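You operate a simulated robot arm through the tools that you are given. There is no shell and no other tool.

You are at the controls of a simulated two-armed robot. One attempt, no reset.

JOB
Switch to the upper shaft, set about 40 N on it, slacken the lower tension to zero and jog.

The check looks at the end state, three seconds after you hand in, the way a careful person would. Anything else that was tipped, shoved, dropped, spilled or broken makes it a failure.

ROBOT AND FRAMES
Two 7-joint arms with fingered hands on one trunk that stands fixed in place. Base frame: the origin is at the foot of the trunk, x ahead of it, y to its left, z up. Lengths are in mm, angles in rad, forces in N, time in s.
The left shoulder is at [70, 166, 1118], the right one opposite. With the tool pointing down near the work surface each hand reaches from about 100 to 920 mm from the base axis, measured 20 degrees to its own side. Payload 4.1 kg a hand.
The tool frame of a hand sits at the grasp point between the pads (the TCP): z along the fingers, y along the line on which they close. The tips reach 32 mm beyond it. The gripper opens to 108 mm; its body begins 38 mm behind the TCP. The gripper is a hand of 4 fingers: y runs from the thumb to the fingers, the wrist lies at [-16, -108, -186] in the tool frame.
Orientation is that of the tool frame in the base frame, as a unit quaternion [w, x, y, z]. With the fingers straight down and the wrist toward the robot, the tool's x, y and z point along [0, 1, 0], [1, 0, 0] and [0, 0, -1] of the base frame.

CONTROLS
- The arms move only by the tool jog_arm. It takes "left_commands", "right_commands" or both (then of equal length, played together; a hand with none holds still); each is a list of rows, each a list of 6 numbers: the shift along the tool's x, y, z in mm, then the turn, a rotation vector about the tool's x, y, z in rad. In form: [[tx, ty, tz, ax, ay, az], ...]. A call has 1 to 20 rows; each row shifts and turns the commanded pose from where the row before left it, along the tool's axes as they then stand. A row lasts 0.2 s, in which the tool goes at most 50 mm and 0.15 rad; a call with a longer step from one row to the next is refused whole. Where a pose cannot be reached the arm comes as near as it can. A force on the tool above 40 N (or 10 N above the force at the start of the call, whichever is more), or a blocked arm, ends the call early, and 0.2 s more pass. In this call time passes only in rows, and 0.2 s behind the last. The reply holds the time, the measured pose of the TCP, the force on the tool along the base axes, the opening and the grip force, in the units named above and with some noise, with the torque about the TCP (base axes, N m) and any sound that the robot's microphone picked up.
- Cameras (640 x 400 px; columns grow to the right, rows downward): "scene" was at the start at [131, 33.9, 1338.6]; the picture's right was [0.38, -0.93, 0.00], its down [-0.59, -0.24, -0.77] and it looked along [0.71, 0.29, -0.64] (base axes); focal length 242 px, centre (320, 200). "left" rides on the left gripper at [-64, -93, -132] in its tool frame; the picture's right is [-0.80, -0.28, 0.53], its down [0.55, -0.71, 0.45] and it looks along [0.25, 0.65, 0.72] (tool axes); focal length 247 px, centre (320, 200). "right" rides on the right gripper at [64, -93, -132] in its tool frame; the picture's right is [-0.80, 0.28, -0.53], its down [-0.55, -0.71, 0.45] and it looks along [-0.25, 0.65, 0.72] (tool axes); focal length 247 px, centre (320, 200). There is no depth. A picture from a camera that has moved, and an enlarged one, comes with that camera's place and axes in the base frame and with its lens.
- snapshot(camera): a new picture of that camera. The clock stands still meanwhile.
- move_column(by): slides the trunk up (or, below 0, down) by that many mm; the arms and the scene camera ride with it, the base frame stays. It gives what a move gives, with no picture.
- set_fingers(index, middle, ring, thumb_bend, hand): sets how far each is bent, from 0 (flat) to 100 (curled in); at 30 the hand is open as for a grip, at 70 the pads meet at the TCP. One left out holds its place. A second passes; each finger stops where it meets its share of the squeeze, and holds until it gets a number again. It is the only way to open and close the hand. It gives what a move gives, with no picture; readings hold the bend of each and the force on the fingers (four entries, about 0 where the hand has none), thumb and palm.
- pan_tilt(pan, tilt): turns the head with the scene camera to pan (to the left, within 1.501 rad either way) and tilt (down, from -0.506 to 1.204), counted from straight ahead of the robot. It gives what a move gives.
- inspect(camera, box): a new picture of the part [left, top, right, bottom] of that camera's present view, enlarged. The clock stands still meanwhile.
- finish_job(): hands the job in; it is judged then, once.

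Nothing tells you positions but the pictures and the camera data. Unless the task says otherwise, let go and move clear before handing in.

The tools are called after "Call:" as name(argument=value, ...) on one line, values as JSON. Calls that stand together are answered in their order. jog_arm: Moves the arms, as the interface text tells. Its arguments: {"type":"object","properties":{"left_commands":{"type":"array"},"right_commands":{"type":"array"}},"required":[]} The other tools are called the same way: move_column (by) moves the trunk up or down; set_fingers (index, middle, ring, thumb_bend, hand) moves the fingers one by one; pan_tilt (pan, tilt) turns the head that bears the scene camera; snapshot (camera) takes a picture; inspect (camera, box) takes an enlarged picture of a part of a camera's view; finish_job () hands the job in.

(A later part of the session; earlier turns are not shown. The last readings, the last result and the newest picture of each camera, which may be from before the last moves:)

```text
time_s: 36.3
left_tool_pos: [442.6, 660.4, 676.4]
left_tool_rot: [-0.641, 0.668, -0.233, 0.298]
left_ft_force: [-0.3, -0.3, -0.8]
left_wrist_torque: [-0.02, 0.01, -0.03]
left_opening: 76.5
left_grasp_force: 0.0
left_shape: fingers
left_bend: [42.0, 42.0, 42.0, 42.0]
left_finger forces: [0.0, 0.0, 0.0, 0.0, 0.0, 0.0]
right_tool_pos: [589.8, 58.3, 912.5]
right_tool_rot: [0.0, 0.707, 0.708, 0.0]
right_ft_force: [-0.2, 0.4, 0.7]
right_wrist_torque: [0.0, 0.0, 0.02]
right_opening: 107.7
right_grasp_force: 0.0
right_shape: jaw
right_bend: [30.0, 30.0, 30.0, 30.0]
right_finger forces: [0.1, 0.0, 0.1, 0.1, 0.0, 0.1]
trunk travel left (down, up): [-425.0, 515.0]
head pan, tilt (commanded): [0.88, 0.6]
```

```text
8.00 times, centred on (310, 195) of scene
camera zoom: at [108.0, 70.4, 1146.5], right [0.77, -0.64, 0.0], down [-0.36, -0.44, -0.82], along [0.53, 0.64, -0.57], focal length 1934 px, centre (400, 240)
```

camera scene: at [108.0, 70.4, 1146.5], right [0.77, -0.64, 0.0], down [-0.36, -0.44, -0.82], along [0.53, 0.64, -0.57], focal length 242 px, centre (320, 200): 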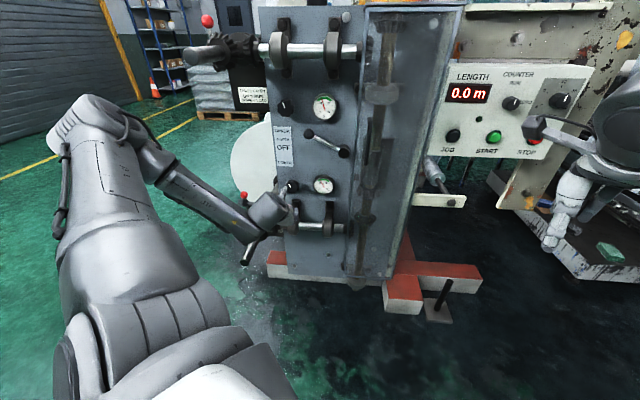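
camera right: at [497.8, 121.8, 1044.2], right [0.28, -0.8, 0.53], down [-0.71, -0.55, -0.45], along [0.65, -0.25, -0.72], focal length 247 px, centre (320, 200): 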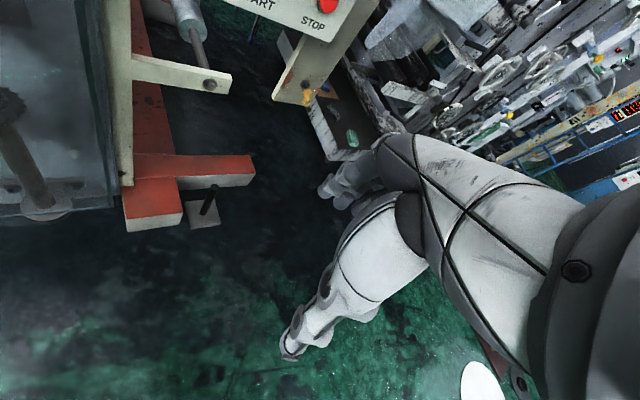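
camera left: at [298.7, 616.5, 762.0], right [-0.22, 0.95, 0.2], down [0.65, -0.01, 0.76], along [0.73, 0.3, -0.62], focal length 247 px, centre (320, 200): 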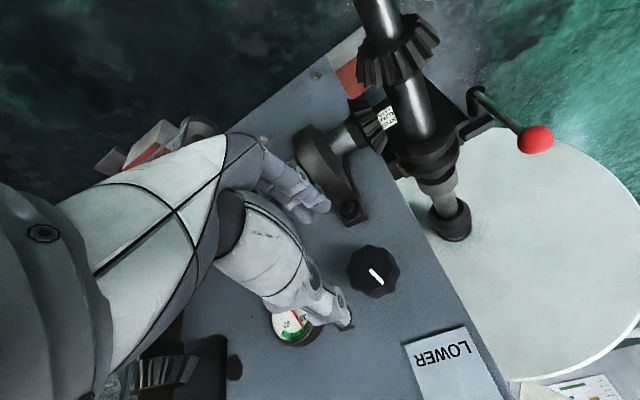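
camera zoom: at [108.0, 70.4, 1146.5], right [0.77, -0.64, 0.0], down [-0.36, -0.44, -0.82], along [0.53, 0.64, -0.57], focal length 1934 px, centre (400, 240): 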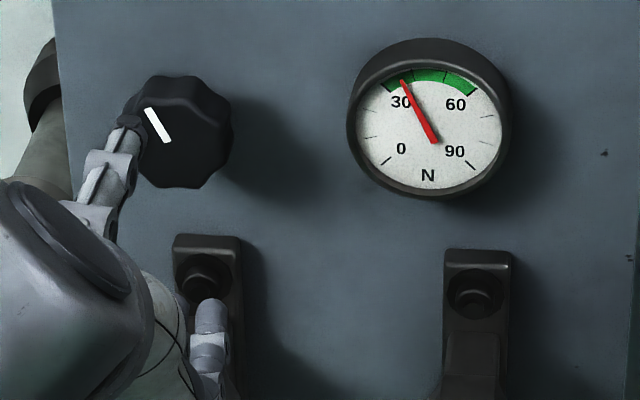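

Call:
jog_arm(left_commands=[[0, 5, 30, 0, 0, 0], [0, 5.5, 30, 0, 0, 0]])

Call:
inspect(camera="left", box=[240, 200, 400, 300])

Call:
snapshot(camera="left")

Call:
snapshot(camera="scene")

```text
time_s: 36.9
left_tool_pos: [484.4, 701.5, 664.7]
left_tool_rot: [-0.64, 0.668, -0.233, 0.299]
left_ft_force: [-0.2, 1.1, 0.6]
left_wrist_torque: [0.02, 0.0, 0.01]
left_opening: 76.3
left_grasp_force: 0.0
left_shape: fingers
left_bend: [42.0, 42.0, 42.0, 42.0]
left_finger forces: [0.2, 0.1, 0.0, 0.1, 0.1, 0.1]
right_tool_pos: [589.9, 57.1, 911.5]
right_tool_rot: [-0.001, 0.707, 0.708, -0.001]
right_ft_force: [-0.9, 0.1, -0.1]
right_wrist_torque: [0.0, 0.04, 0.02]
right_opening: 107.8
right_grasp_force: 0.1
right_shape: jaw
right_bend: [30.0, 30.0, 30.0, 30.0]
right_finger forces: [0.1, 0.0, 0.0, 0.0, 0.0, 0.1]
trunk travel left (down, up): [-425.0, 515.0]
head pan, tilt (commanded): [0.88, 0.6]
```

```text
4.00 times, centred on (320, 250) of left
camera zoom: at [341.3, 658.4, 751.4], right [-0.22, 0.96, 0.2], down [0.65, -0.01, 0.76], along [0.73, 0.3, -0.62], focal length 988 px, centre (320, 0)
```

zoom: 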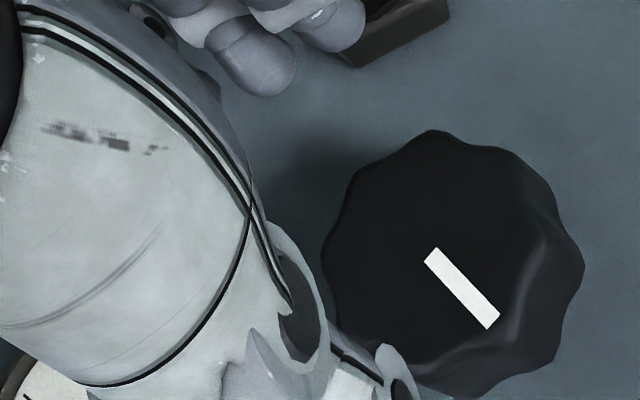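

```text
taken
camera left: at [341.3, 658.4, 751.4], right [-0.22, 0.96, 0.2], down [0.65, -0.01, 0.76], along [0.73, 0.3, -0.62], focal length 247 px, centre (320, 200)
```

left: 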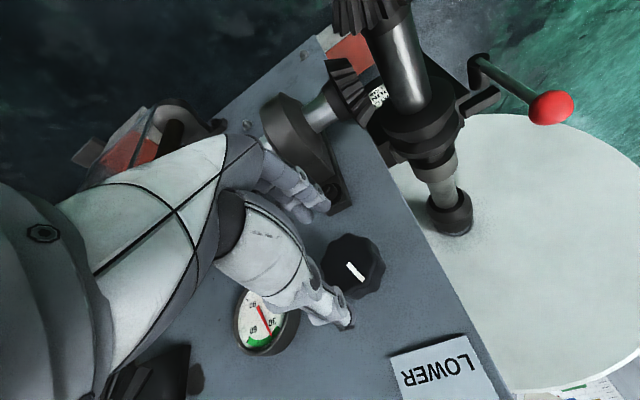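

```text
taken
camera scene: at [108.6, 70.2, 1146.5], right [0.77, -0.64, 0.0], down [-0.36, -0.44, -0.82], along [0.53, 0.64, -0.57], focal length 242 px, centre (320, 200)
```

scene: 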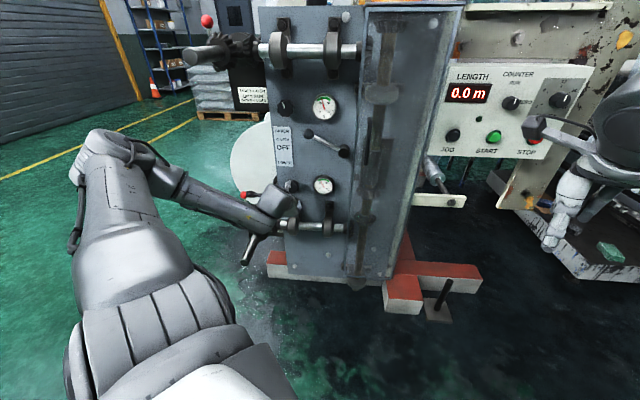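

Call:
jog_arm(left_commands=[[0.3, 2, 25, 0, 0, 0], [0, 0, 25, 0, 0, 0]])

Call:
snapshot(camera="left")

Call:
inspect(camera="scene", box=[240, 160, 360, 235])

```text
time_s: 37.5
left_tool_pos: [520.9, 737.1, 663.5]
left_tool_rot: [-0.64, 0.668, -0.232, 0.3]
left_ft_force: [-0.4, 0.3, -0.4]
left_wrist_torque: [-0.01, -0.04, -0.07]
left_opening: 76.8
left_grasp_force: 0.0
left_shape: fingers
left_bend: [42.0, 42.0, 42.0, 42.0]
left_finger forces: [0.0, 0.0, 0.0, 0.1, 0.0, 0.0]
right_tool_pos: [590.1, 57.9, 912.5]
right_tool_rot: [0.0, 0.707, 0.707, 0.0]
right_ft_force: [0.3, -0.4, -0.5]
right_wrist_torque: [0.01, -0.03, 0.01]
right_opening: 107.7
right_grasp_force: 0.0
right_shape: jaw
right_bend: [30.0, 30.0, 30.0, 30.0]
right_finger forces: [0.1, 0.0, 0.0, 0.1, 0.0, 0.1]
trunk travel left (down, up): [-425.0, 515.0]
head pan, tilt (commanded): [0.88, 0.6]
```

```text
taken
camera left: at [376.2, 693.2, 750.3], right [-0.22, 0.96, 0.2], down [0.65, -0.01, 0.76], along [0.73, 0.3, -0.62], focal length 247 px, centre (320, 200)
```

left: 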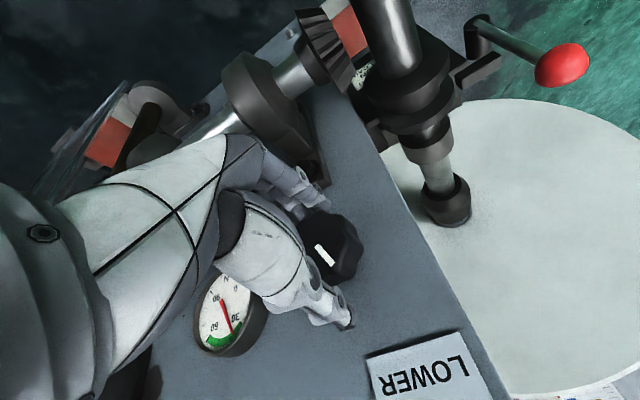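

```text
5.33 times, centred on (300, 198) of scene
camera zoom: at [108.4, 69.9, 1146.6], right [0.77, -0.64, 0.0], down [-0.36, -0.44, -0.82], along [0.53, 0.64, -0.57], focal length 1289 px, centre (427, 213)
```

zoom: 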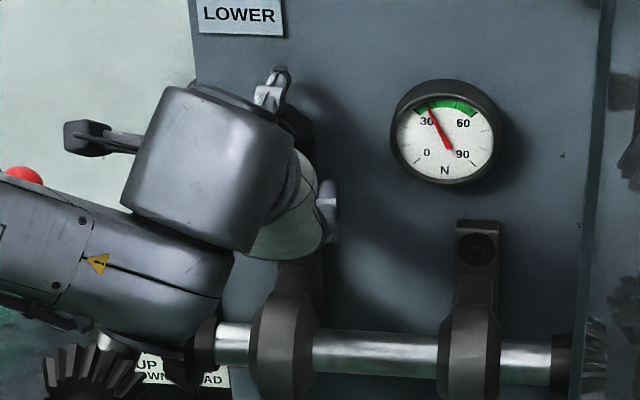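

Call:
set_fingers(hand="left", index=62, middle=62, ring=62, thumb_bend=62)

Call:
snapshot(camera="left")

```text
time_s: 38.5
left_tool_pos: [519.5, 736.0, 663.6]
left_tool_rot: [-0.641, 0.668, -0.233, 0.299]
left_ft_force: [3.1, 0.3, -1.1]
left_wrist_torque: [0.0, 0.0, -0.07]
left_opening: 47.4
left_grasp_force: 9.5
left_shape: fingers
left_bend: [55.0, 57.0, 62.0, 54.0]
left_finger forces: [5.8, 4.2, 0.0, 0.0, 8.7, 0.0]
right_tool_pos: [592.2, 58.6, 912.8]
right_tool_rot: [-0.001, 0.706, 0.708, -0.001]
right_ft_force: [-0.5, -0.7, 0.6]
right_wrist_torque: [0.02, -0.01, 0.04]
right_opening: 107.7
right_grasp_force: 0.1
right_shape: jaw
right_bend: [30.0, 30.0, 30.0, 30.0]
right_finger forces: [0.0, 0.0, 0.1, 0.0, 0.0, 0.0]
trunk travel left (down, up): [-425.0, 515.0]
head pan, tilt (commanded): [0.88, 0.6]
```

```text
taken
camera left: at [376.4, 693.2, 750.1], right [-0.22, 0.96, 0.2], down [0.65, -0.01, 0.76], along [0.73, 0.29, -0.62], focal length 247 px, centre (320, 200)
```

left: 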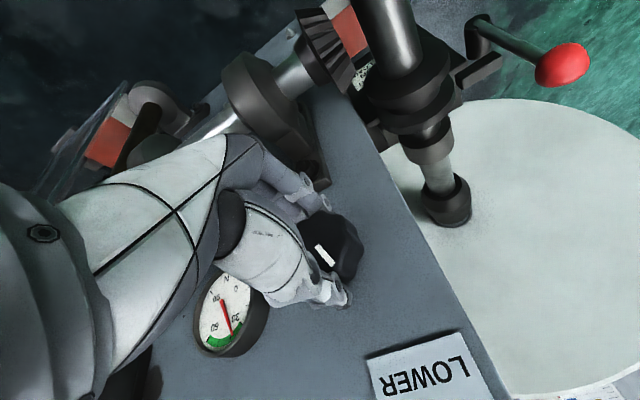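

The grip is firm, so I'll turn the lower knob anticlockwise.

Call:
jog_arm(left_commands=[[0, 0, 0, 0, 0, -0.1], [0, 0, 0, 0, 0, -0.1], [0, 0, 0, 0, 0, -0.1], [0, 0, 0, 0, 0, -0.1], [0, 0, 0, 0, 0, -0.1], [0, 0, 0, 0, 0, -0.1]])

Call:
snapshot(camera="scene")

Call:
inspect(camera="scene", box=[303, 174, 343, 199])

Call:
snapshot(camera="left")

```text
time_s: 39.9
left_tool_pos: [520.6, 736.9, 663.8]
left_tool_rot: [-0.523, 0.706, -0.024, 0.476]
left_ft_force: [-0.2, -4.8, 2.6]
left_wrist_torque: [0.1, -0.06, -0.06]
left_opening: 47.1
left_grasp_force: 8.8
left_shape: fingers
left_bend: [56.0, 58.0, 62.0, 54.0]
left_finger forces: [4.9, 3.5, 0.0, 0.0, 9.6, 0.0]
right_tool_pos: [589.1, 58.0, 912.8]
right_tool_rot: [-0.001, 0.706, 0.708, 0.0]
right_ft_force: [-0.7, 0.1, 0.1]
right_wrist_torque: [0.01, 0.0, -0.01]
right_opening: 107.5
right_grasp_force: 0.0
right_shape: jaw
right_bend: [30.0, 30.0, 30.0, 30.0]
right_finger forces: [0.0, 0.0, 0.1, 0.1, 0.0, 0.0]
trunk travel left (down, up): [-425.0, 515.0]
head pan, tilt (commanded): [0.88, 0.6]
```

```text
taken
camera scene: at [107.9, 69.1, 1146.7], right [0.77, -0.64, 0.0], down [-0.36, -0.43, -0.83], along [0.53, 0.64, -0.56], focal length 242 px, centre (320, 200)
```

scene: 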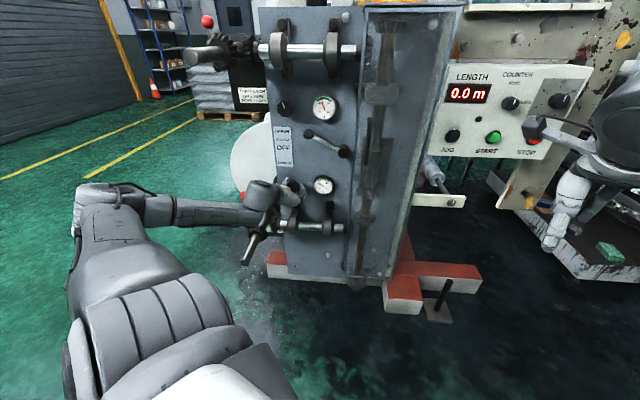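

```text
16.00 times, centred on (323, 186) of scene
camera zoom: at [107.9, 69.1, 1146.7], right [0.77, -0.64, 0.0], down [-0.36, -0.43, -0.83], along [0.53, 0.64, -0.56], focal length 3867 px, centre (272, 416)
```

zoom: 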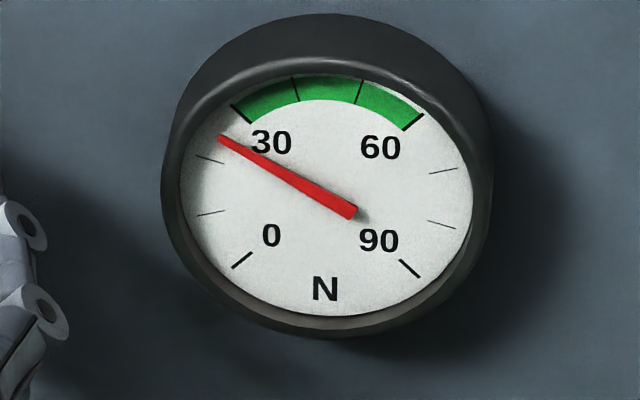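

```text
taken
camera left: at [351.6, 718.6, 693.8], right [-0.19, 0.93, -0.3], down [0.28, 0.35, 0.89], along [0.94, 0.09, -0.33], focal length 247 px, centre (320, 200)
```

left: 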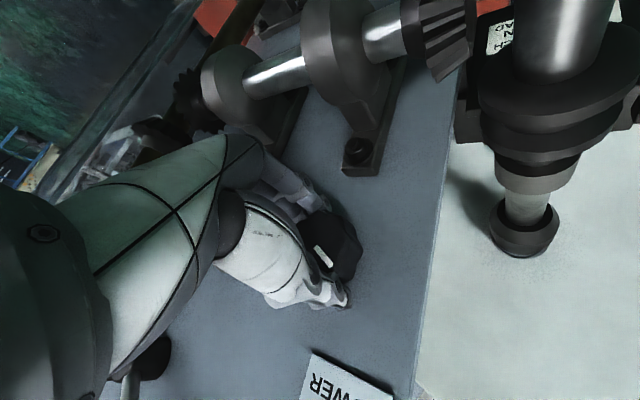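

Call:
jog_arm(left_commands=[[0, 0, 0, 0, 0, -0.1], [0, 0, 0, 0, 0, -0.1], [0, 0, 0, 0, 0, -0.1], [0, 0, 0, 0, 0, -0.1], [0, 0, 0, 0, 0, -0.1], [0, 0, 0, 0, 0, -0.1], [0, 0, 0, 0, 0, -0.1]])

Call:
snapshot(camera="scene")

Call:
inspect(camera="scene", box=[303, 174, 343, 199])

Call:
inspect(camera="scene", box=[190, 170, 310, 275])

Call:
snapshot(camera="left")

```text
time_s: 41.5
left_tool_pos: [520.7, 737.6, 664.3]
left_tool_rot: [-0.329, 0.671, 0.219, 0.627]
left_ft_force: [5.8, 1.7, 7.4]
left_wrist_torque: [0.15, -0.11, -0.06]
left_opening: 47.0
left_grasp_force: 9.0
left_shape: fingers
left_bend: [56.0, 58.0, 62.0, 54.0]
left_finger forces: [5.0, 5.8, 0.0, 0.1, 8.0, 0.1]
right_tool_pos: [588.9, 59.0, 911.9]
right_tool_rot: [0.0, 0.707, 0.707, 0.001]
right_ft_force: [-0.3, -0.2, 0.5]
right_wrist_torque: [0.0, -0.02, 0.02]
right_opening: 107.7
right_grasp_force: 0.1
right_shape: jaw
right_bend: [30.0, 30.0, 30.0, 30.0]
right_finger forces: [0.0, 0.1, 0.0, 0.0, 0.0, 0.0]
trunk travel left (down, up): [-425.0, 515.0]
head pan, tilt (commanded): [0.88, 0.6]
```

```text
taken
camera scene: at [108.0, 69.0, 1146.7], right [0.77, -0.64, 0.0], down [-0.36, -0.43, -0.83], along [0.53, 0.64, -0.56], focal length 242 px, centre (320, 200)
```

scene: 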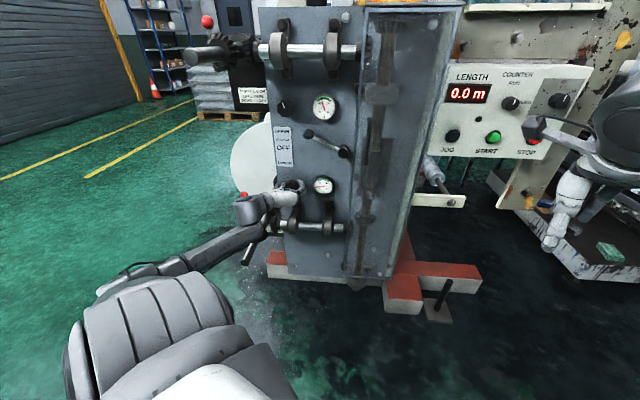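

```text
16.00 times, centred on (323, 186) of scene
camera zoom: at [108.0, 69.0, 1146.7], right [0.77, -0.64, 0.0], down [-0.36, -0.43, -0.83], along [0.53, 0.64, -0.56], focal length 3867 px, centre (272, 416)
```

zoom: 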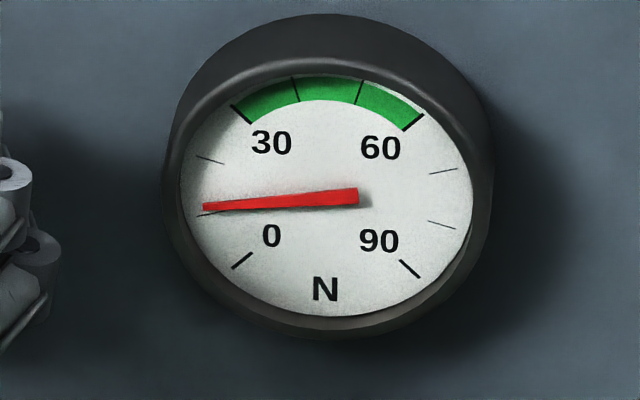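

```text
3.81 times, centred on (250, 222) of scene
camera zoom: at [108.0, 69.0, 1146.7], right [0.77, -0.64, 0.0], down [-0.36, -0.43, -0.83], along [0.53, 0.64, -0.56], focal length 921 px, centre (587, 114)
```

zoom: 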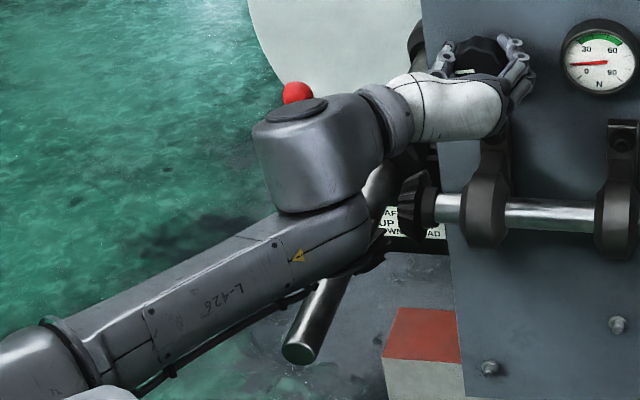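

```text
taken
camera left: at [355.9, 713.6, 617.1], right [0.08, 0.67, -0.74], down [-0.12, 0.74, 0.66], along [0.99, 0.04, 0.14], focal length 247 px, centre (320, 200)
```

left: 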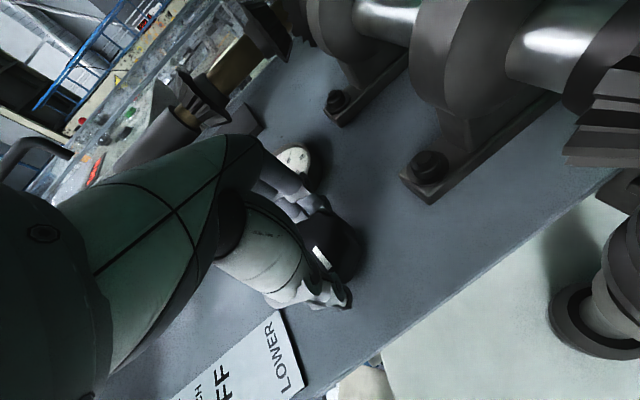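

The lower gauge is down to about 10–11 N. The forearm is getting close to the stub shaft below it, so I'll let go, back out, rotate the hand back up and take a second grip.

Call:
set_fingers(hand="left", index=42, middle=42, ring=42, thumb_bend=42)

Call:
jog_arm(left_commands=[[0, 0, -30, 0, 0, 0], [0, 0, -30, 0, 0, 0], [0, 0, 0, 0, 0, 0.12], [0, 0, 0, 0, 0, 0.12], [0, 0, 0, 0, 0, 0.12], [0, 0, 0, 0, 0, 0.12], [0, 0, 0, 0, 0, 0.12], [0, 0, 0, 0, 0, 0.12], [0, 0, 0, 0, 0, 0.12], [0, 0, 0, 0, 0, 0.12]])

Call:
snapshot(camera="left")

Call:
snapshot(camera="scene")

Call:
inspect(camera="left", box=[240, 200, 400, 300])

```text
time_s: 42.5
left_tool_pos: [520.5, 737.6, 663.0]
left_tool_rot: [-0.329, 0.673, 0.218, 0.626]
left_ft_force: [0.0, -0.2, -0.6]
left_wrist_torque: [0.01, -0.01, 0.02]
left_opening: 76.8
left_grasp_force: 0.1
left_shape: fingers
left_bend: [42.0, 42.0, 42.0, 42.0]
left_finger forces: [0.0, 0.0, 0.0, 0.1, 0.1, 0.0]
right_tool_pos: [590.2, 59.0, 912.6]
right_tool_rot: [0.001, 0.707, 0.708, 0.0]
right_ft_force: [0.2, -0.1, 0.3]
right_wrist_torque: [-0.01, -0.02, -0.01]
right_opening: 107.5
right_grasp_force: 0.1
right_shape: jaw
right_bend: [30.0, 30.0, 30.0, 30.0]
right_finger forces: [0.0, 0.0, 0.1, 0.0, 0.0, 0.0]
trunk travel left (down, up): [-425.0, 515.0]
head pan, tilt (commanded): [0.88, 0.6]
```

```text
time_s: 44.7
left_tool_pos: [479.3, 695.1, 663.5]
left_tool_rot: [-0.581, 0.697, -0.117, 0.403]
left_ft_force: [0.1, 0.0, 0.5]
left_wrist_torque: [0.04, -0.02, 0.03]
left_opening: 76.6
left_grasp_force: 0.1
left_shape: fingers
left_bend: [42.0, 42.0, 42.0, 42.0]
left_finger forces: [0.0, 0.1, 0.0, 0.0, 0.0, 0.1]
right_tool_pos: [589.9, 58.1, 911.9]
right_tool_rot: [-0.001, 0.706, 0.708, 0.0]
right_ft_force: [0.0, 0.1, 0.3]
right_wrist_torque: [0.01, -0.02, -0.02]
right_opening: 107.9
right_grasp_force: 0.1
right_shape: jaw
right_bend: [30.0, 30.0, 30.0, 30.0]
right_finger forces: [0.0, 0.0, 0.0, 0.1, 0.0, 0.1]
trunk travel left (down, up): [-425.0, 515.0]
head pan, tilt (commanded): [0.88, 0.6]
```

```text
taken
camera left: at [317.6, 667.8, 720.7], right [-0.23, 0.97, -0.08], down [0.45, 0.18, 0.87], along [0.86, 0.16, -0.48], focal length 247 px, centre (320, 200)
```

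left: 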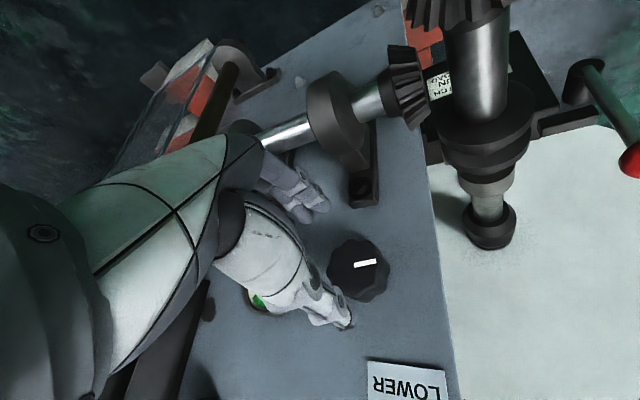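

```text
taken
camera scene: at [108.6, 69.5, 1146.5], right [0.77, -0.64, 0.0], down [-0.36, -0.44, -0.82], along [0.53, 0.64, -0.57], focal length 242 px, centre (320, 200)
```

scene: 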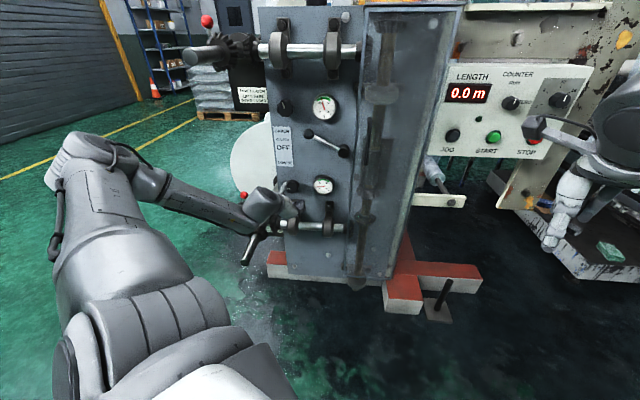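

```text
4.00 times, centred on (320, 250) of left
camera zoom: at [317.6, 667.8, 720.7], right [-0.23, 0.97, -0.08], down [0.45, 0.18, 0.87], along [0.86, 0.16, -0.48], focal length 988 px, centre (320, 0)
```

zoom: 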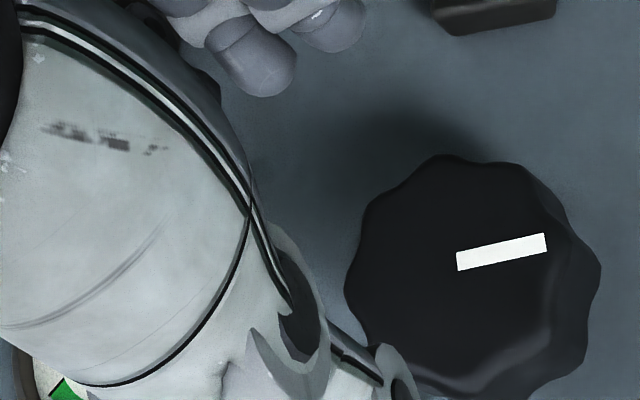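

Call:
jog_arm(left_commands=[[0.4, -1, 30, 0, 0, 0], [0, 0, 29, 0, 0, 0]])

Call:
set_fingers(hand="left", index=62, middle=62, ring=62, thumb_bend=62)

Call:
inspect(camera="scene", box=[303, 174, 343, 199])

Call:
snapshot(camera="left")

```text
time_s: 45.3
left_tool_pos: [521.6, 737.1, 665.6]
left_tool_rot: [-0.581, 0.698, -0.116, 0.402]
left_ft_force: [-0.4, 0.6, 0.6]
left_wrist_torque: [0.0, -0.01, 0.01]
left_opening: 76.6
left_grasp_force: 0.1
left_shape: fingers
left_bend: [42.0, 42.0, 42.0, 42.0]
left_finger forces: [0.1, 0.0, 0.1, 0.0, 0.1, 0.1]
right_tool_pos: [590.7, 58.5, 911.9]
right_tool_rot: [0.0, 0.707, 0.708, 0.0]
right_ft_force: [0.3, -0.3, -0.4]
right_wrist_torque: [0.01, 0.01, -0.01]
right_opening: 107.7
right_grasp_force: 0.0
right_shape: jaw
right_bend: [30.0, 30.0, 30.0, 30.0]
right_finger forces: [0.0, 0.0, 0.0, 0.0, 0.0, 0.0]
trunk travel left (down, up): [-425.0, 515.0]
head pan, tilt (commanded): [0.88, 0.6]
```

```text
time_s: 46.3
left_tool_pos: [520.6, 735.8, 665.4]
left_tool_rot: [-0.58, 0.698, -0.117, 0.403]
left_ft_force: [2.3, -0.3, -3.0]
left_wrist_torque: [-0.02, -0.02, -0.04]
left_opening: 47.3
left_grasp_force: 9.6
left_shape: fingers
left_bend: [54.0, 57.0, 62.0, 54.0]
left_finger forces: [6.4, 4.5, 0.1, 0.0, 8.0, 0.1]
right_tool_pos: [591.1, 59.5, 911.0]
right_tool_rot: [0.0, 0.706, 0.708, -0.001]
right_ft_force: [0.4, -0.1, 0.1]
right_wrist_torque: [0.0, -0.01, -0.01]
right_opening: 107.9
right_grasp_force: 0.0
right_shape: jaw
right_bend: [30.0, 30.0, 30.0, 30.0]
right_finger forces: [0.1, 0.0, 0.0, 0.0, 0.0, 0.1]
trunk travel left (down, up): [-425.0, 515.0]
head pan, tilt (commanded): [0.88, 0.6]
```

```text
16.00 times, centred on (323, 186) of scene
camera zoom: at [108.8, 70.2, 1146.5], right [0.77, -0.64, 0.0], down [-0.36, -0.44, -0.82], along [0.53, 0.64, -0.57], focal length 3867 px, centre (272, 416)
```

zoom: 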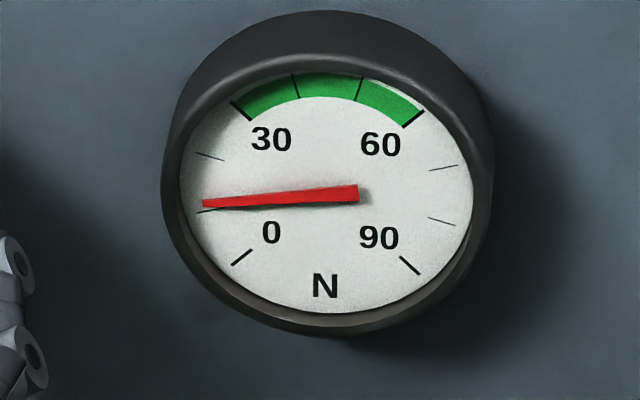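

```text
taken
camera left: at [359.3, 710.4, 722.3], right [-0.23, 0.97, -0.09], down [0.45, 0.19, 0.87], along [0.86, 0.16, -0.48], focal length 247 px, centre (320, 200)
```

left: 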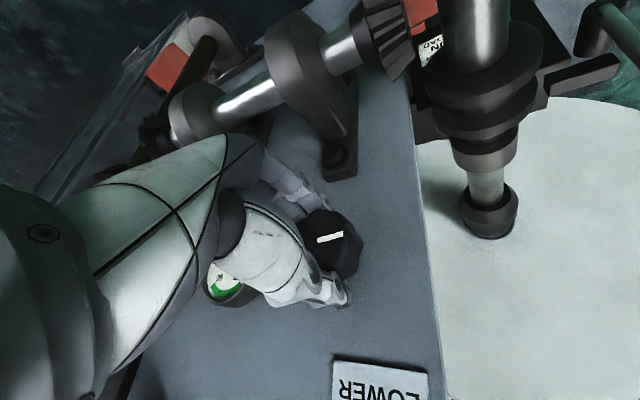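

Call:
jog_arm(left_commands=[[0, 0, 0, 0, 0, -0.1], [0, 0, 0, 0, 0, -0.1], [0, 0, 0, 0, 0, -0.1], [0, 0, 0, 0, 0, -0.1], [0, 0, 0, 0, 0, -0.1], [0, 0, 0, 0, 0, -0.1]])

Call:
inspect(camera="scene", box=[303, 174, 343, 199])

Call:
snapshot(camera="scene")

```text
time_s: 47.7
left_tool_pos: [520.2, 737.4, 665.7]
left_tool_rot: [-0.435, 0.7, 0.094, 0.558]
left_ft_force: [7.9, 1.6, 3.9]
left_wrist_torque: [0.08, -0.05, -0.04]
left_opening: 46.9
left_grasp_force: 10.1
left_shape: fingers
left_bend: [55.0, 58.0, 62.0, 54.0]
left_finger forces: [5.6, 5.5, 0.0, 0.0, 8.6, 0.0]
right_tool_pos: [590.4, 58.2, 912.1]
right_tool_rot: [-0.001, 0.707, 0.707, 0.0]
right_ft_force: [0.6, -0.1, 0.4]
right_wrist_torque: [-0.02, 0.02, -0.02]
right_opening: 108.2
right_grasp_force: 0.2
right_shape: jaw
right_bend: [30.0, 30.0, 30.0, 30.0]
right_finger forces: [0.0, 0.1, 0.0, 0.1, 0.0, 0.1]
trunk travel left (down, up): [-425.0, 515.0]
head pan, tilt (commanded): [0.88, 0.6]
```

```text
16.00 times, centred on (323, 186) of scene
camera zoom: at [108.6, 69.6, 1146.6], right [0.77, -0.64, 0.0], down [-0.36, -0.44, -0.82], along [0.53, 0.64, -0.57], focal length 3867 px, centre (272, 416)
```

zoom: 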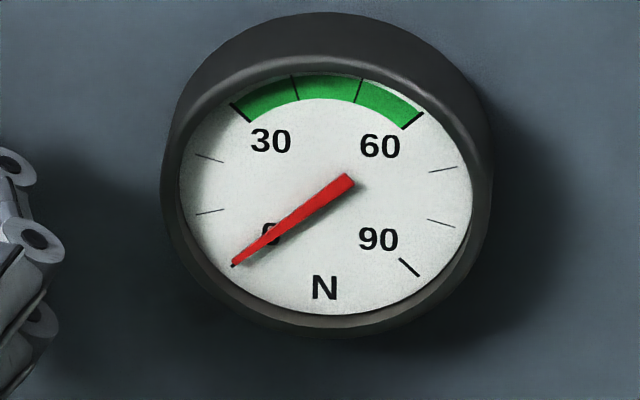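

```text
taken
camera scene: at [108.6, 69.6, 1146.6], right [0.77, -0.64, 0.0], down [-0.36, -0.44, -0.82], along [0.53, 0.64, -0.57], focal length 242 px, centre (320, 200)
```

scene: 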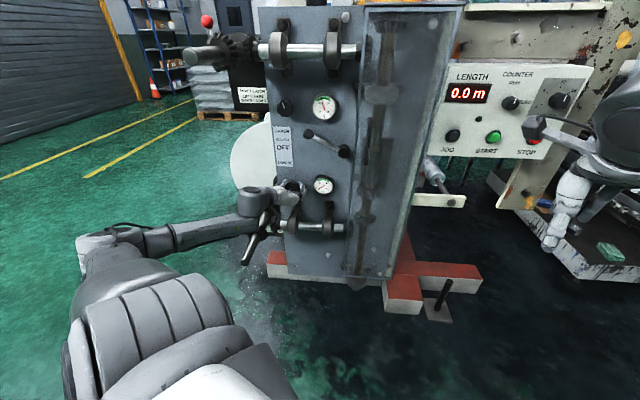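

Call:
jog_arm(left_commands=[[0, 0, 0, 0, 0, -0.06], [0, 0, 0, 0, 0, -0.06]])

Call:
inspect(camera="scene", box=[303, 174, 343, 199])

Call:
inspect(camera="left", box=[260, 180, 420, 320])

```text
time_s: 48.3
left_tool_pos: [519.8, 734.8, 664.9]
left_tool_rot: [-0.402, 0.693, 0.137, 0.582]
left_ft_force: [8.9, 3.7, 5.7]
left_wrist_torque: [0.22, 0.02, 0.04]
left_opening: 47.0
left_grasp_force: 10.6
left_shape: fingers
left_bend: [55.0, 58.0, 62.0, 54.0]
left_finger forces: [5.4, 6.0, 0.1, 0.0, 8.8, 0.0]
right_tool_pos: [589.9, 57.7, 912.4]
right_tool_rot: [-0.001, 0.707, 0.707, -0.001]
right_ft_force: [-0.1, 0.3, 0.1]
right_wrist_torque: [0.0, -0.05, 0.0]
right_opening: 107.5
right_grasp_force: 0.0
right_shape: jaw
right_bend: [30.0, 30.0, 30.0, 30.0]
right_finger forces: [0.0, 0.0, 0.1, 0.0, 0.0, 0.1]
trunk travel left (down, up): [-425.0, 515.0]
head pan, tilt (commanded): [0.88, 0.6]
```

```text
16.00 times, centred on (323, 186) of scene
camera zoom: at [108.5, 69.8, 1146.6], right [0.77, -0.64, 0.0], down [-0.36, -0.44, -0.82], along [0.53, 0.64, -0.57], focal length 3867 px, centre (272, 416)
```

zoom: 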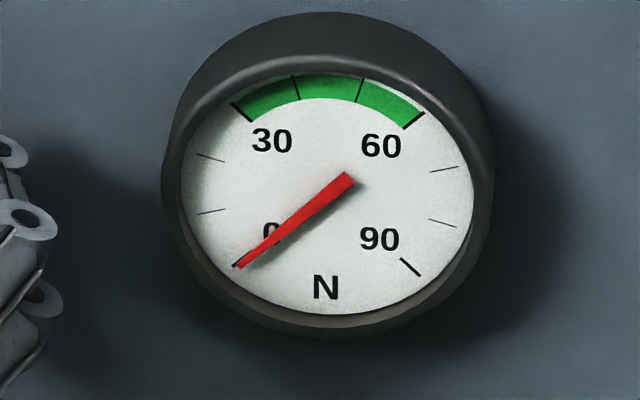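

```text
2.86 times, centred on (340, 250) of left
camera zoom: at [349.0, 718.9, 642.9], right [-0.04, 0.78, -0.62], down [0.01, 0.62, 0.78], along [1.0, 0.03, -0.03], focal length 706 px, centre (263, 57)
```

zoom: 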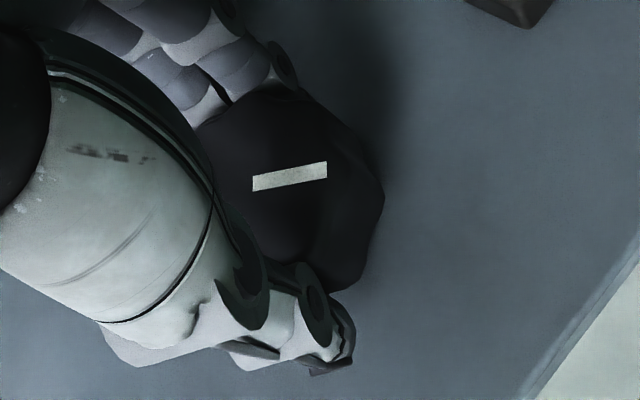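

The lower gauge is at 0 and seems to be against its stop. I'll release, back off and check both gauges and the lever.

Call:
set_fingers(hand="left", index=42, middle=42, ring=42, thumb_bend=42)

Call:
jog_arm(left_commands=[[0, 0, -30, 0, 0, 0], [0, 0, -35, 0, 0, 0], [0, 0, -35, 0, 0, 0], [0, 0, -30, 0, 0, 0]])

Call:
snapshot(camera="scene")

Call:
inspect(camera="scene", box=[260, 80, 360, 143])

Call:
inspect(camera="scene", box=[303, 174, 343, 199])

Call:
snapshot(camera="right")

```text
time_s: 49.3
left_tool_pos: [519.8, 737.4, 663.7]
left_tool_rot: [-0.402, 0.694, 0.137, 0.582]
left_ft_force: [-0.2, -0.4, 0.2]
left_wrist_torque: [-0.02, 0.04, 0.01]
left_opening: 76.8
left_grasp_force: 0.1
left_shape: fingers
left_bend: [42.0, 42.0, 42.0, 42.0]
left_finger forces: [0.0, 0.0, 0.1, 0.1, 0.1, 0.1]
right_tool_pos: [589.9, 58.3, 913.1]
right_tool_rot: [0.0, 0.706, 0.708, 0.0]
right_ft_force: [-0.6, 0.2, -0.2]
right_wrist_torque: [-0.03, -0.02, 0.02]
right_opening: 107.8
right_grasp_force: 0.1
right_shape: jaw
right_bend: [30.0, 30.0, 30.0, 30.0]
right_finger forces: [0.0, 0.1, 0.0, 0.0, 0.0, 0.0]
trunk travel left (down, up): [-425.0, 515.0]
head pan, tilt (commanded): [0.88, 0.6]
```

```text
time_s: 50.3
left_tool_pos: [431.0, 643.5, 664.9]
left_tool_rot: [-0.402, 0.693, 0.137, 0.582]
left_ft_force: [0.3, 0.1, -1.3]
left_wrist_torque: [0.01, -0.01, 0.01]
left_opening: 76.7
left_grasp_force: 0.0
left_shape: fingers
left_bend: [42.0, 42.0, 42.0, 42.0]
left_finger forces: [0.0, 0.0, 0.0, 0.0, 0.1, 0.0]
right_tool_pos: [588.2, 59.3, 913.2]
right_tool_rot: [0.0, 0.708, 0.707, 0.0]
right_ft_force: [0.3, 0.3, -0.2]
right_wrist_torque: [0.0, 0.02, 0.0]
right_opening: 107.9
right_grasp_force: 0.0
right_shape: jaw
right_bend: [30.0, 30.0, 30.0, 30.0]
right_finger forces: [0.1, 0.1, 0.0, 0.1, 0.0, 0.0]
trunk travel left (down, up): [-425.0, 515.0]
head pan, tilt (commanded): [0.88, 0.6]
```

```text
taken
camera scene: at [107.9, 69.6, 1146.6], right [0.77, -0.64, 0.0], down [-0.36, -0.44, -0.83], along [0.53, 0.64, -0.56], focal length 242 px, centre (320, 200)
```

scene: 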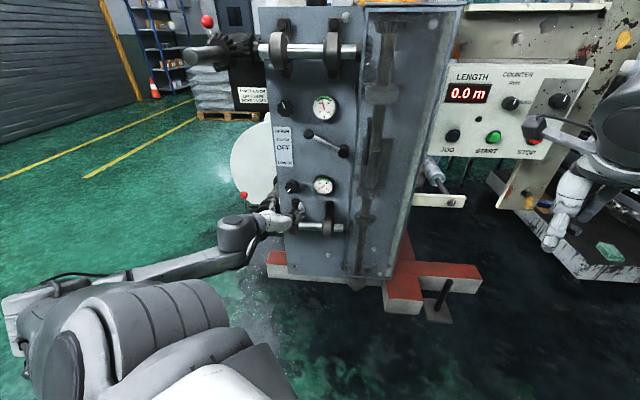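

```text
6.35 times, centred on (310, 112) of scene
camera zoom: at [107.9, 69.6, 1146.6], right [0.77, -0.64, 0.0], down [-0.36, -0.44, -0.83], along [0.53, 0.64, -0.56], focal length 1535 px, centre (384, 762)
```

zoom: 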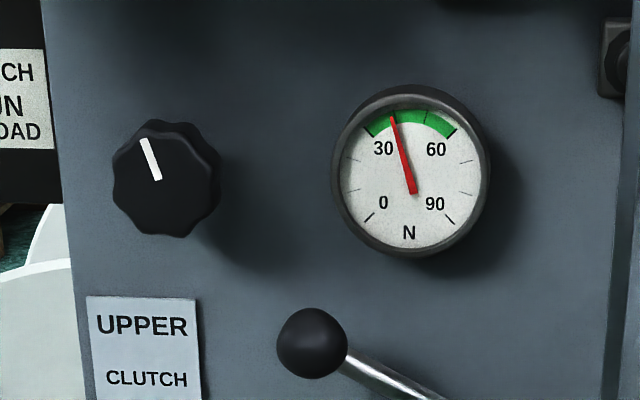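

```text
16.00 times, centred on (323, 186) of scene
camera zoom: at [107.9, 69.6, 1146.6], right [0.77, -0.64, 0.0], down [-0.36, -0.44, -0.83], along [0.53, 0.64, -0.56], focal length 3867 px, centre (272, 416)
```

zoom: 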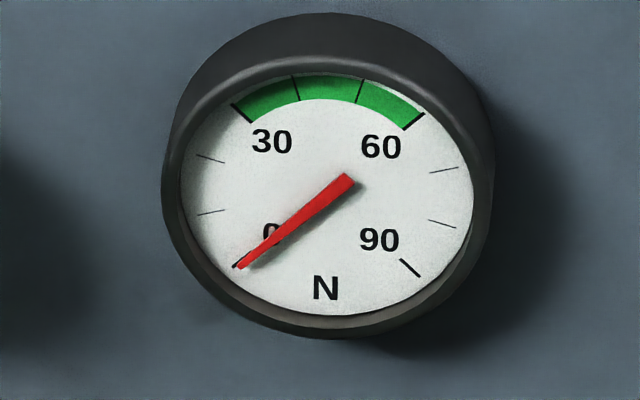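

```text
taken
camera right: at [497.6, 121.6, 1044.3], right [0.28, -0.8, 0.53], down [-0.71, -0.55, -0.45], along [0.65, -0.25, -0.72], focal length 247 px, centre (320, 200)
```

right: 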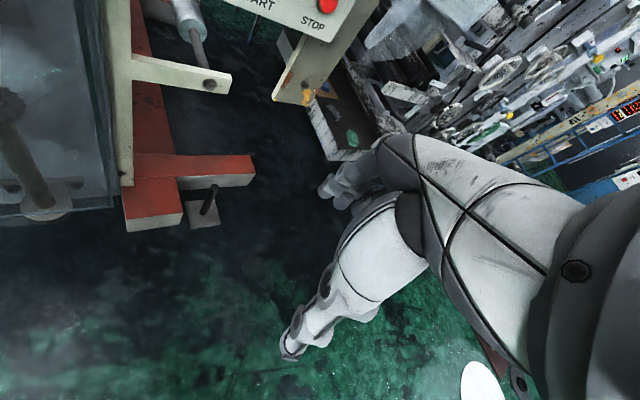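

Upper reads about 40 N, lower reads 0 and the clutch is at UPPER. JOG comes last, at about [858, 358, 899]. I'll move the right arm back out of the way and raise the left hand, keeping it clear of the machine.

Call:
jog_arm(left_commands=[[0, 0, -35, 0, 0, 0], [43.1, -18.7, 0, 0, 0, 0], [43.1, -18.7, 0, 0, 0, 0], [43.1, -18.7, 0, 0, 0, 0], [43.1, -18.7, 0, 0, 0, 0], [43.1, -18.7, 0, 0, 0, 0], [0, 0, 0, 0, 0, -0.1], [0, 0, 0, 0, 0, -0.1], [0, 0, 0, 0, 0, -0.1], [0, 0, 0, 0, 0, -0.1]], right_commands=[[-29, -39, 0, 0, 0, 0], [-29, -39, 0, 0, 0, 0], [-29, -39, 0, 0, 0, 0], [-29, -39, 0, 0, 0, 0], [-29, -39, 0, 0, 0, 0], [0, 0, 0, 0, 0, 0], [0, 0, 0, 0, 0, 0], [0, 0, 0, 0, 0, 0], [0, 0, 0, 0, 0, 0], [0, 0, 0, 0, 0, 0]])

Call:
snapshot(camera="scene")

Call:
snapshot(camera="left")

```text
time_s: 52.5
left_tool_pos: [405.7, 619.4, 900.7]
left_tool_rot: [-0.278, 0.653, 0.272, 0.651]
left_ft_force: [-0.9, -0.1, 0.6]
left_wrist_torque: [0.0, 0.03, 0.01]
left_opening: 76.8
left_grasp_force: 0.0
left_shape: fingers
left_bend: [42.0, 42.0, 42.0, 42.0]
left_finger forces: [0.0, 0.0, 0.0, 0.0, 0.0, 0.0]
right_tool_pos: [396.0, -87.1, 911.0]
right_tool_rot: [0.0, 0.707, 0.708, -0.001]
right_ft_force: [-0.4, -0.4, 0.3]
right_wrist_torque: [0.0, 0.0, -0.03]
right_opening: 107.8
right_grasp_force: 0.0
right_shape: jaw
right_bend: [30.0, 30.0, 30.0, 30.0]
right_finger forces: [0.1, 0.1, 0.0, 0.0, 0.1, 0.0]
trunk travel left (down, up): [-425.0, 515.0]
head pan, tilt (commanded): [0.88, 0.6]
```

```text
taken
camera scene: at [108.3, 70.1, 1146.6], right [0.77, -0.64, 0.0], down [-0.36, -0.44, -0.82], along [0.53, 0.64, -0.57], focal length 242 px, centre (320, 200)
```

scene: 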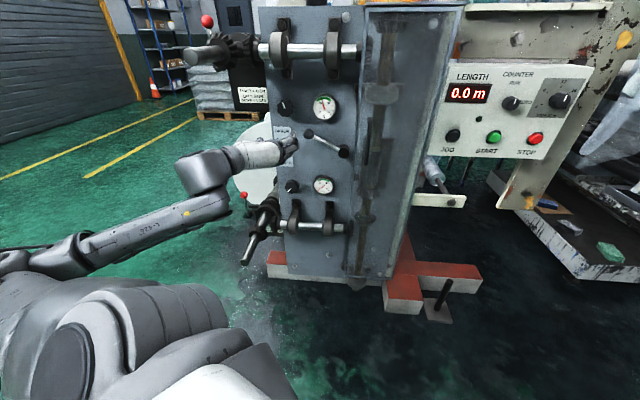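

```text
taken
camera left: at [246.7, 589.6, 837.0], right [0.16, 0.58, -0.8], down [-0.19, 0.81, 0.55], along [0.97, 0.06, 0.24], focal length 247 px, centre (320, 200)
```

left: 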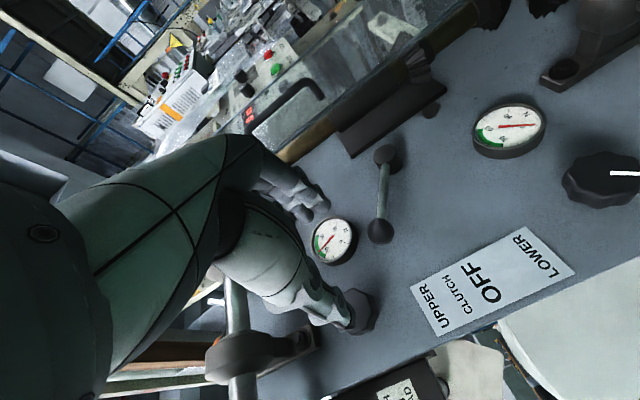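

Call:
set_fingers(hand="left", index=95, middle=30, ring=95, thumb_bend=80)

Call:
snapshot(camera="left")

Call:
inspect(camera="scene", box=[200, 110, 320, 185])

```text
time_s: 53.5
left_tool_pos: [404.6, 619.4, 899.5]
left_tool_rot: [-0.278, 0.653, 0.272, 0.65]
left_ft_force: [1.1, 1.0, 0.9]
left_wrist_torque: [0.0, -0.01, 0.05]
left_opening: 0.0
left_grasp_force: 0.1
left_shape: fingers
left_bend: [73.0, 30.0, 95.0, 74.0]
left_finger forces: [0.1, 0.0, 0.0, 0.1, 0.0, 0.0]
right_tool_pos: [395.0, -86.5, 910.5]
right_tool_rot: [0.0, 0.707, 0.708, 0.0]
right_ft_force: [0.1, 0.3, 0.7]
right_wrist_torque: [0.01, 0.01, -0.02]
right_opening: 107.8
right_grasp_force: 0.1
right_shape: jaw
right_bend: [30.0, 30.0, 30.0, 30.0]
right_finger forces: [0.1, 0.0, 0.0, 0.0, 0.1, 0.0]
trunk travel left (down, up): [-425.0, 515.0]
head pan, tilt (commanded): [0.88, 0.6]
```

```text
taken
camera left: at [246.6, 589.5, 837.1], right [0.16, 0.58, -0.8], down [-0.19, 0.81, 0.56], along [0.97, 0.06, 0.24], focal length 247 px, centre (320, 200)
```

left: 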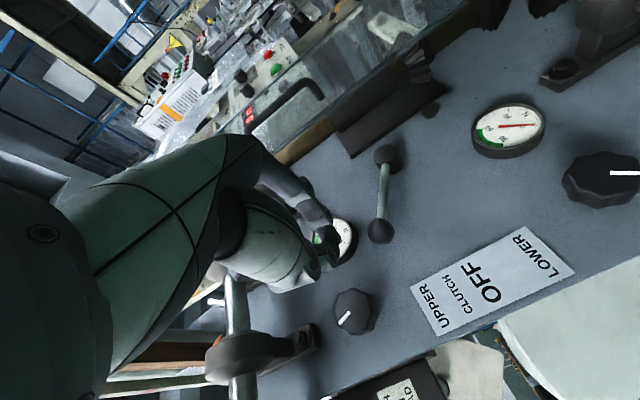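

```text
5.33 times, centred on (260, 148) of scene
camera zoom: at [108.2, 69.8, 1146.6], right [0.77, -0.64, 0.0], down [-0.36, -0.44, -0.82], along [0.53, 0.64, -0.57], focal length 1289 px, centre (640, 480)
```

zoom: 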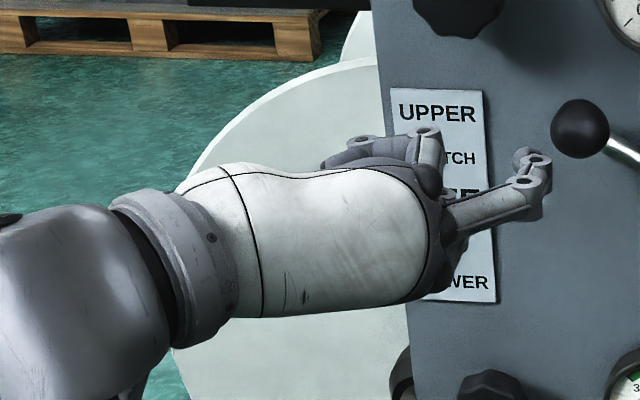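

Call:
set_fingers(hand="left", index=40, middle=30, ring=100, thumb_bend=20)

Call:
set_fingers(hand="left", index=100)

Call:
set_fingers(hand="left", thumb_bend=95)

Call:
inspect(camera="scene", box=[200, 110, 320, 185])

Call:
inspect(camera="left", box=[200, 110, 400, 310])

```text
time_s: 54.5
left_tool_pos: [404.7, 619.5, 900.9]
left_tool_rot: [-0.278, 0.652, 0.271, 0.651]
left_ft_force: [-1.1, 0.0, 0.4]
left_wrist_torque: [-0.03, 0.0, 0.01]
left_opening: 104.1
left_grasp_force: 0.1
left_shape: fingers
left_bend: [40.0, 30.0, 100.0, 20.0]
left_finger forces: [0.0, 0.0, 0.1, 0.1, 0.0, 0.1]
right_tool_pos: [396.1, -86.5, 910.5]
right_tool_rot: [0.0, 0.707, 0.708, 0.0]
right_ft_force: [0.4, -0.1, 0.2]
right_wrist_torque: [0.0, 0.01, 0.0]
right_opening: 107.8
right_grasp_force: 0.0
right_shape: jaw
right_bend: [30.0, 30.0, 30.0, 30.0]
right_finger forces: [0.0, 0.0, 0.0, 0.0, 0.0, 0.1]
trunk travel left (down, up): [-425.0, 515.0]
head pan, tilt (commanded): [0.88, 0.6]
```

```text
time_s: 55.5
left_tool_pos: [404.1, 618.1, 900.4]
left_tool_rot: [-0.277, 0.653, 0.272, 0.651]
left_ft_force: [-1.2, -0.1, -0.3]
left_wrist_torque: [-0.02, -0.01, 0.0]
left_opening: 74.4
left_grasp_force: 0.0
left_shape: fingers
left_bend: [100.0, 30.0, 100.0, 20.0]
left_finger forces: [0.0, 0.0, 0.0, 0.1, 0.0, 0.0]
right_tool_pos: [395.0, -86.3, 910.8]
right_tool_rot: [0.0, 0.707, 0.708, -0.001]
right_ft_force: [0.0, 0.2, 1.8]
right_wrist_torque: [0.0, -0.01, 0.01]
right_opening: 107.9
right_grasp_force: 0.1
right_shape: jaw
right_bend: [30.0, 30.0, 30.0, 30.0]
right_finger forces: [0.0, 0.0, 0.1, 0.1, 0.0, 0.0]
trunk travel left (down, up): [-425.0, 515.0]
head pan, tilt (commanded): [0.88, 0.6]
```

```text
time_s: 56.5
left_tool_pos: [404.3, 618.6, 900.4]
left_tool_rot: [-0.278, 0.653, 0.271, 0.65]
left_ft_force: [-0.5, -0.3, -0.4]
left_wrist_torque: [0.02, 0.03, -0.01]
left_opening: 38.7
left_grasp_force: 0.1
left_shape: fingers
left_bend: [100.0, 30.0, 100.0, 89.0]
left_finger forces: [0.1, 0.0, 0.0, 0.0, 0.0, 0.0]
right_tool_pos: [395.3, -86.3, 909.6]
right_tool_rot: [0.0, 0.706, 0.708, 0.0]
right_ft_force: [0.0, 0.4, 0.9]
right_wrist_torque: [-0.03, 0.01, 0.01]
right_opening: 107.7
right_grasp_force: 0.1
right_shape: jaw
right_bend: [30.0, 30.0, 30.0, 30.0]
right_finger forces: [0.0, 0.1, 0.0, 0.1, 0.1, 0.0]
trunk travel left (down, up): [-425.0, 515.0]
head pan, tilt (commanded): [0.88, 0.6]
```

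```text
5.33 times, centred on (260, 148) of scene
camera zoom: at [108.2, 69.8, 1146.6], right [0.77, -0.64, 0.0], down [-0.36, -0.44, -0.82], along [0.53, 0.64, -0.57], focal length 1289 px, centre (640, 480)
```

zoom: 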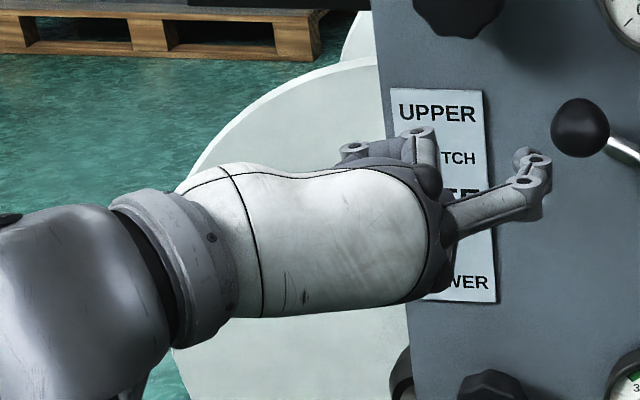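

```text
2.00 times, centred on (300, 210) of left
camera zoom: at [246.6, 589.6, 837.1], right [0.16, 0.58, -0.8], down [-0.19, 0.81, 0.56], along [0.97, 0.06, 0.24], focal length 494 px, centre (360, 180)
```

zoom: 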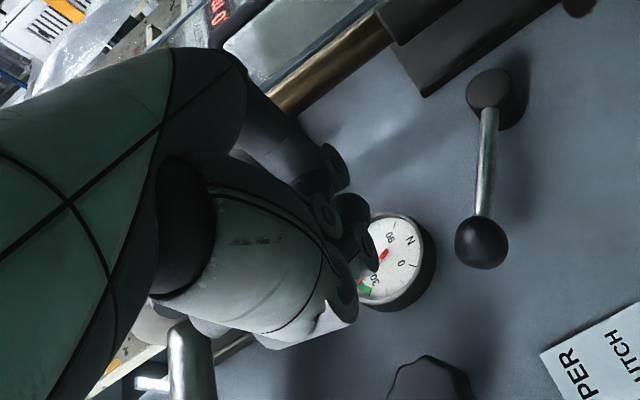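

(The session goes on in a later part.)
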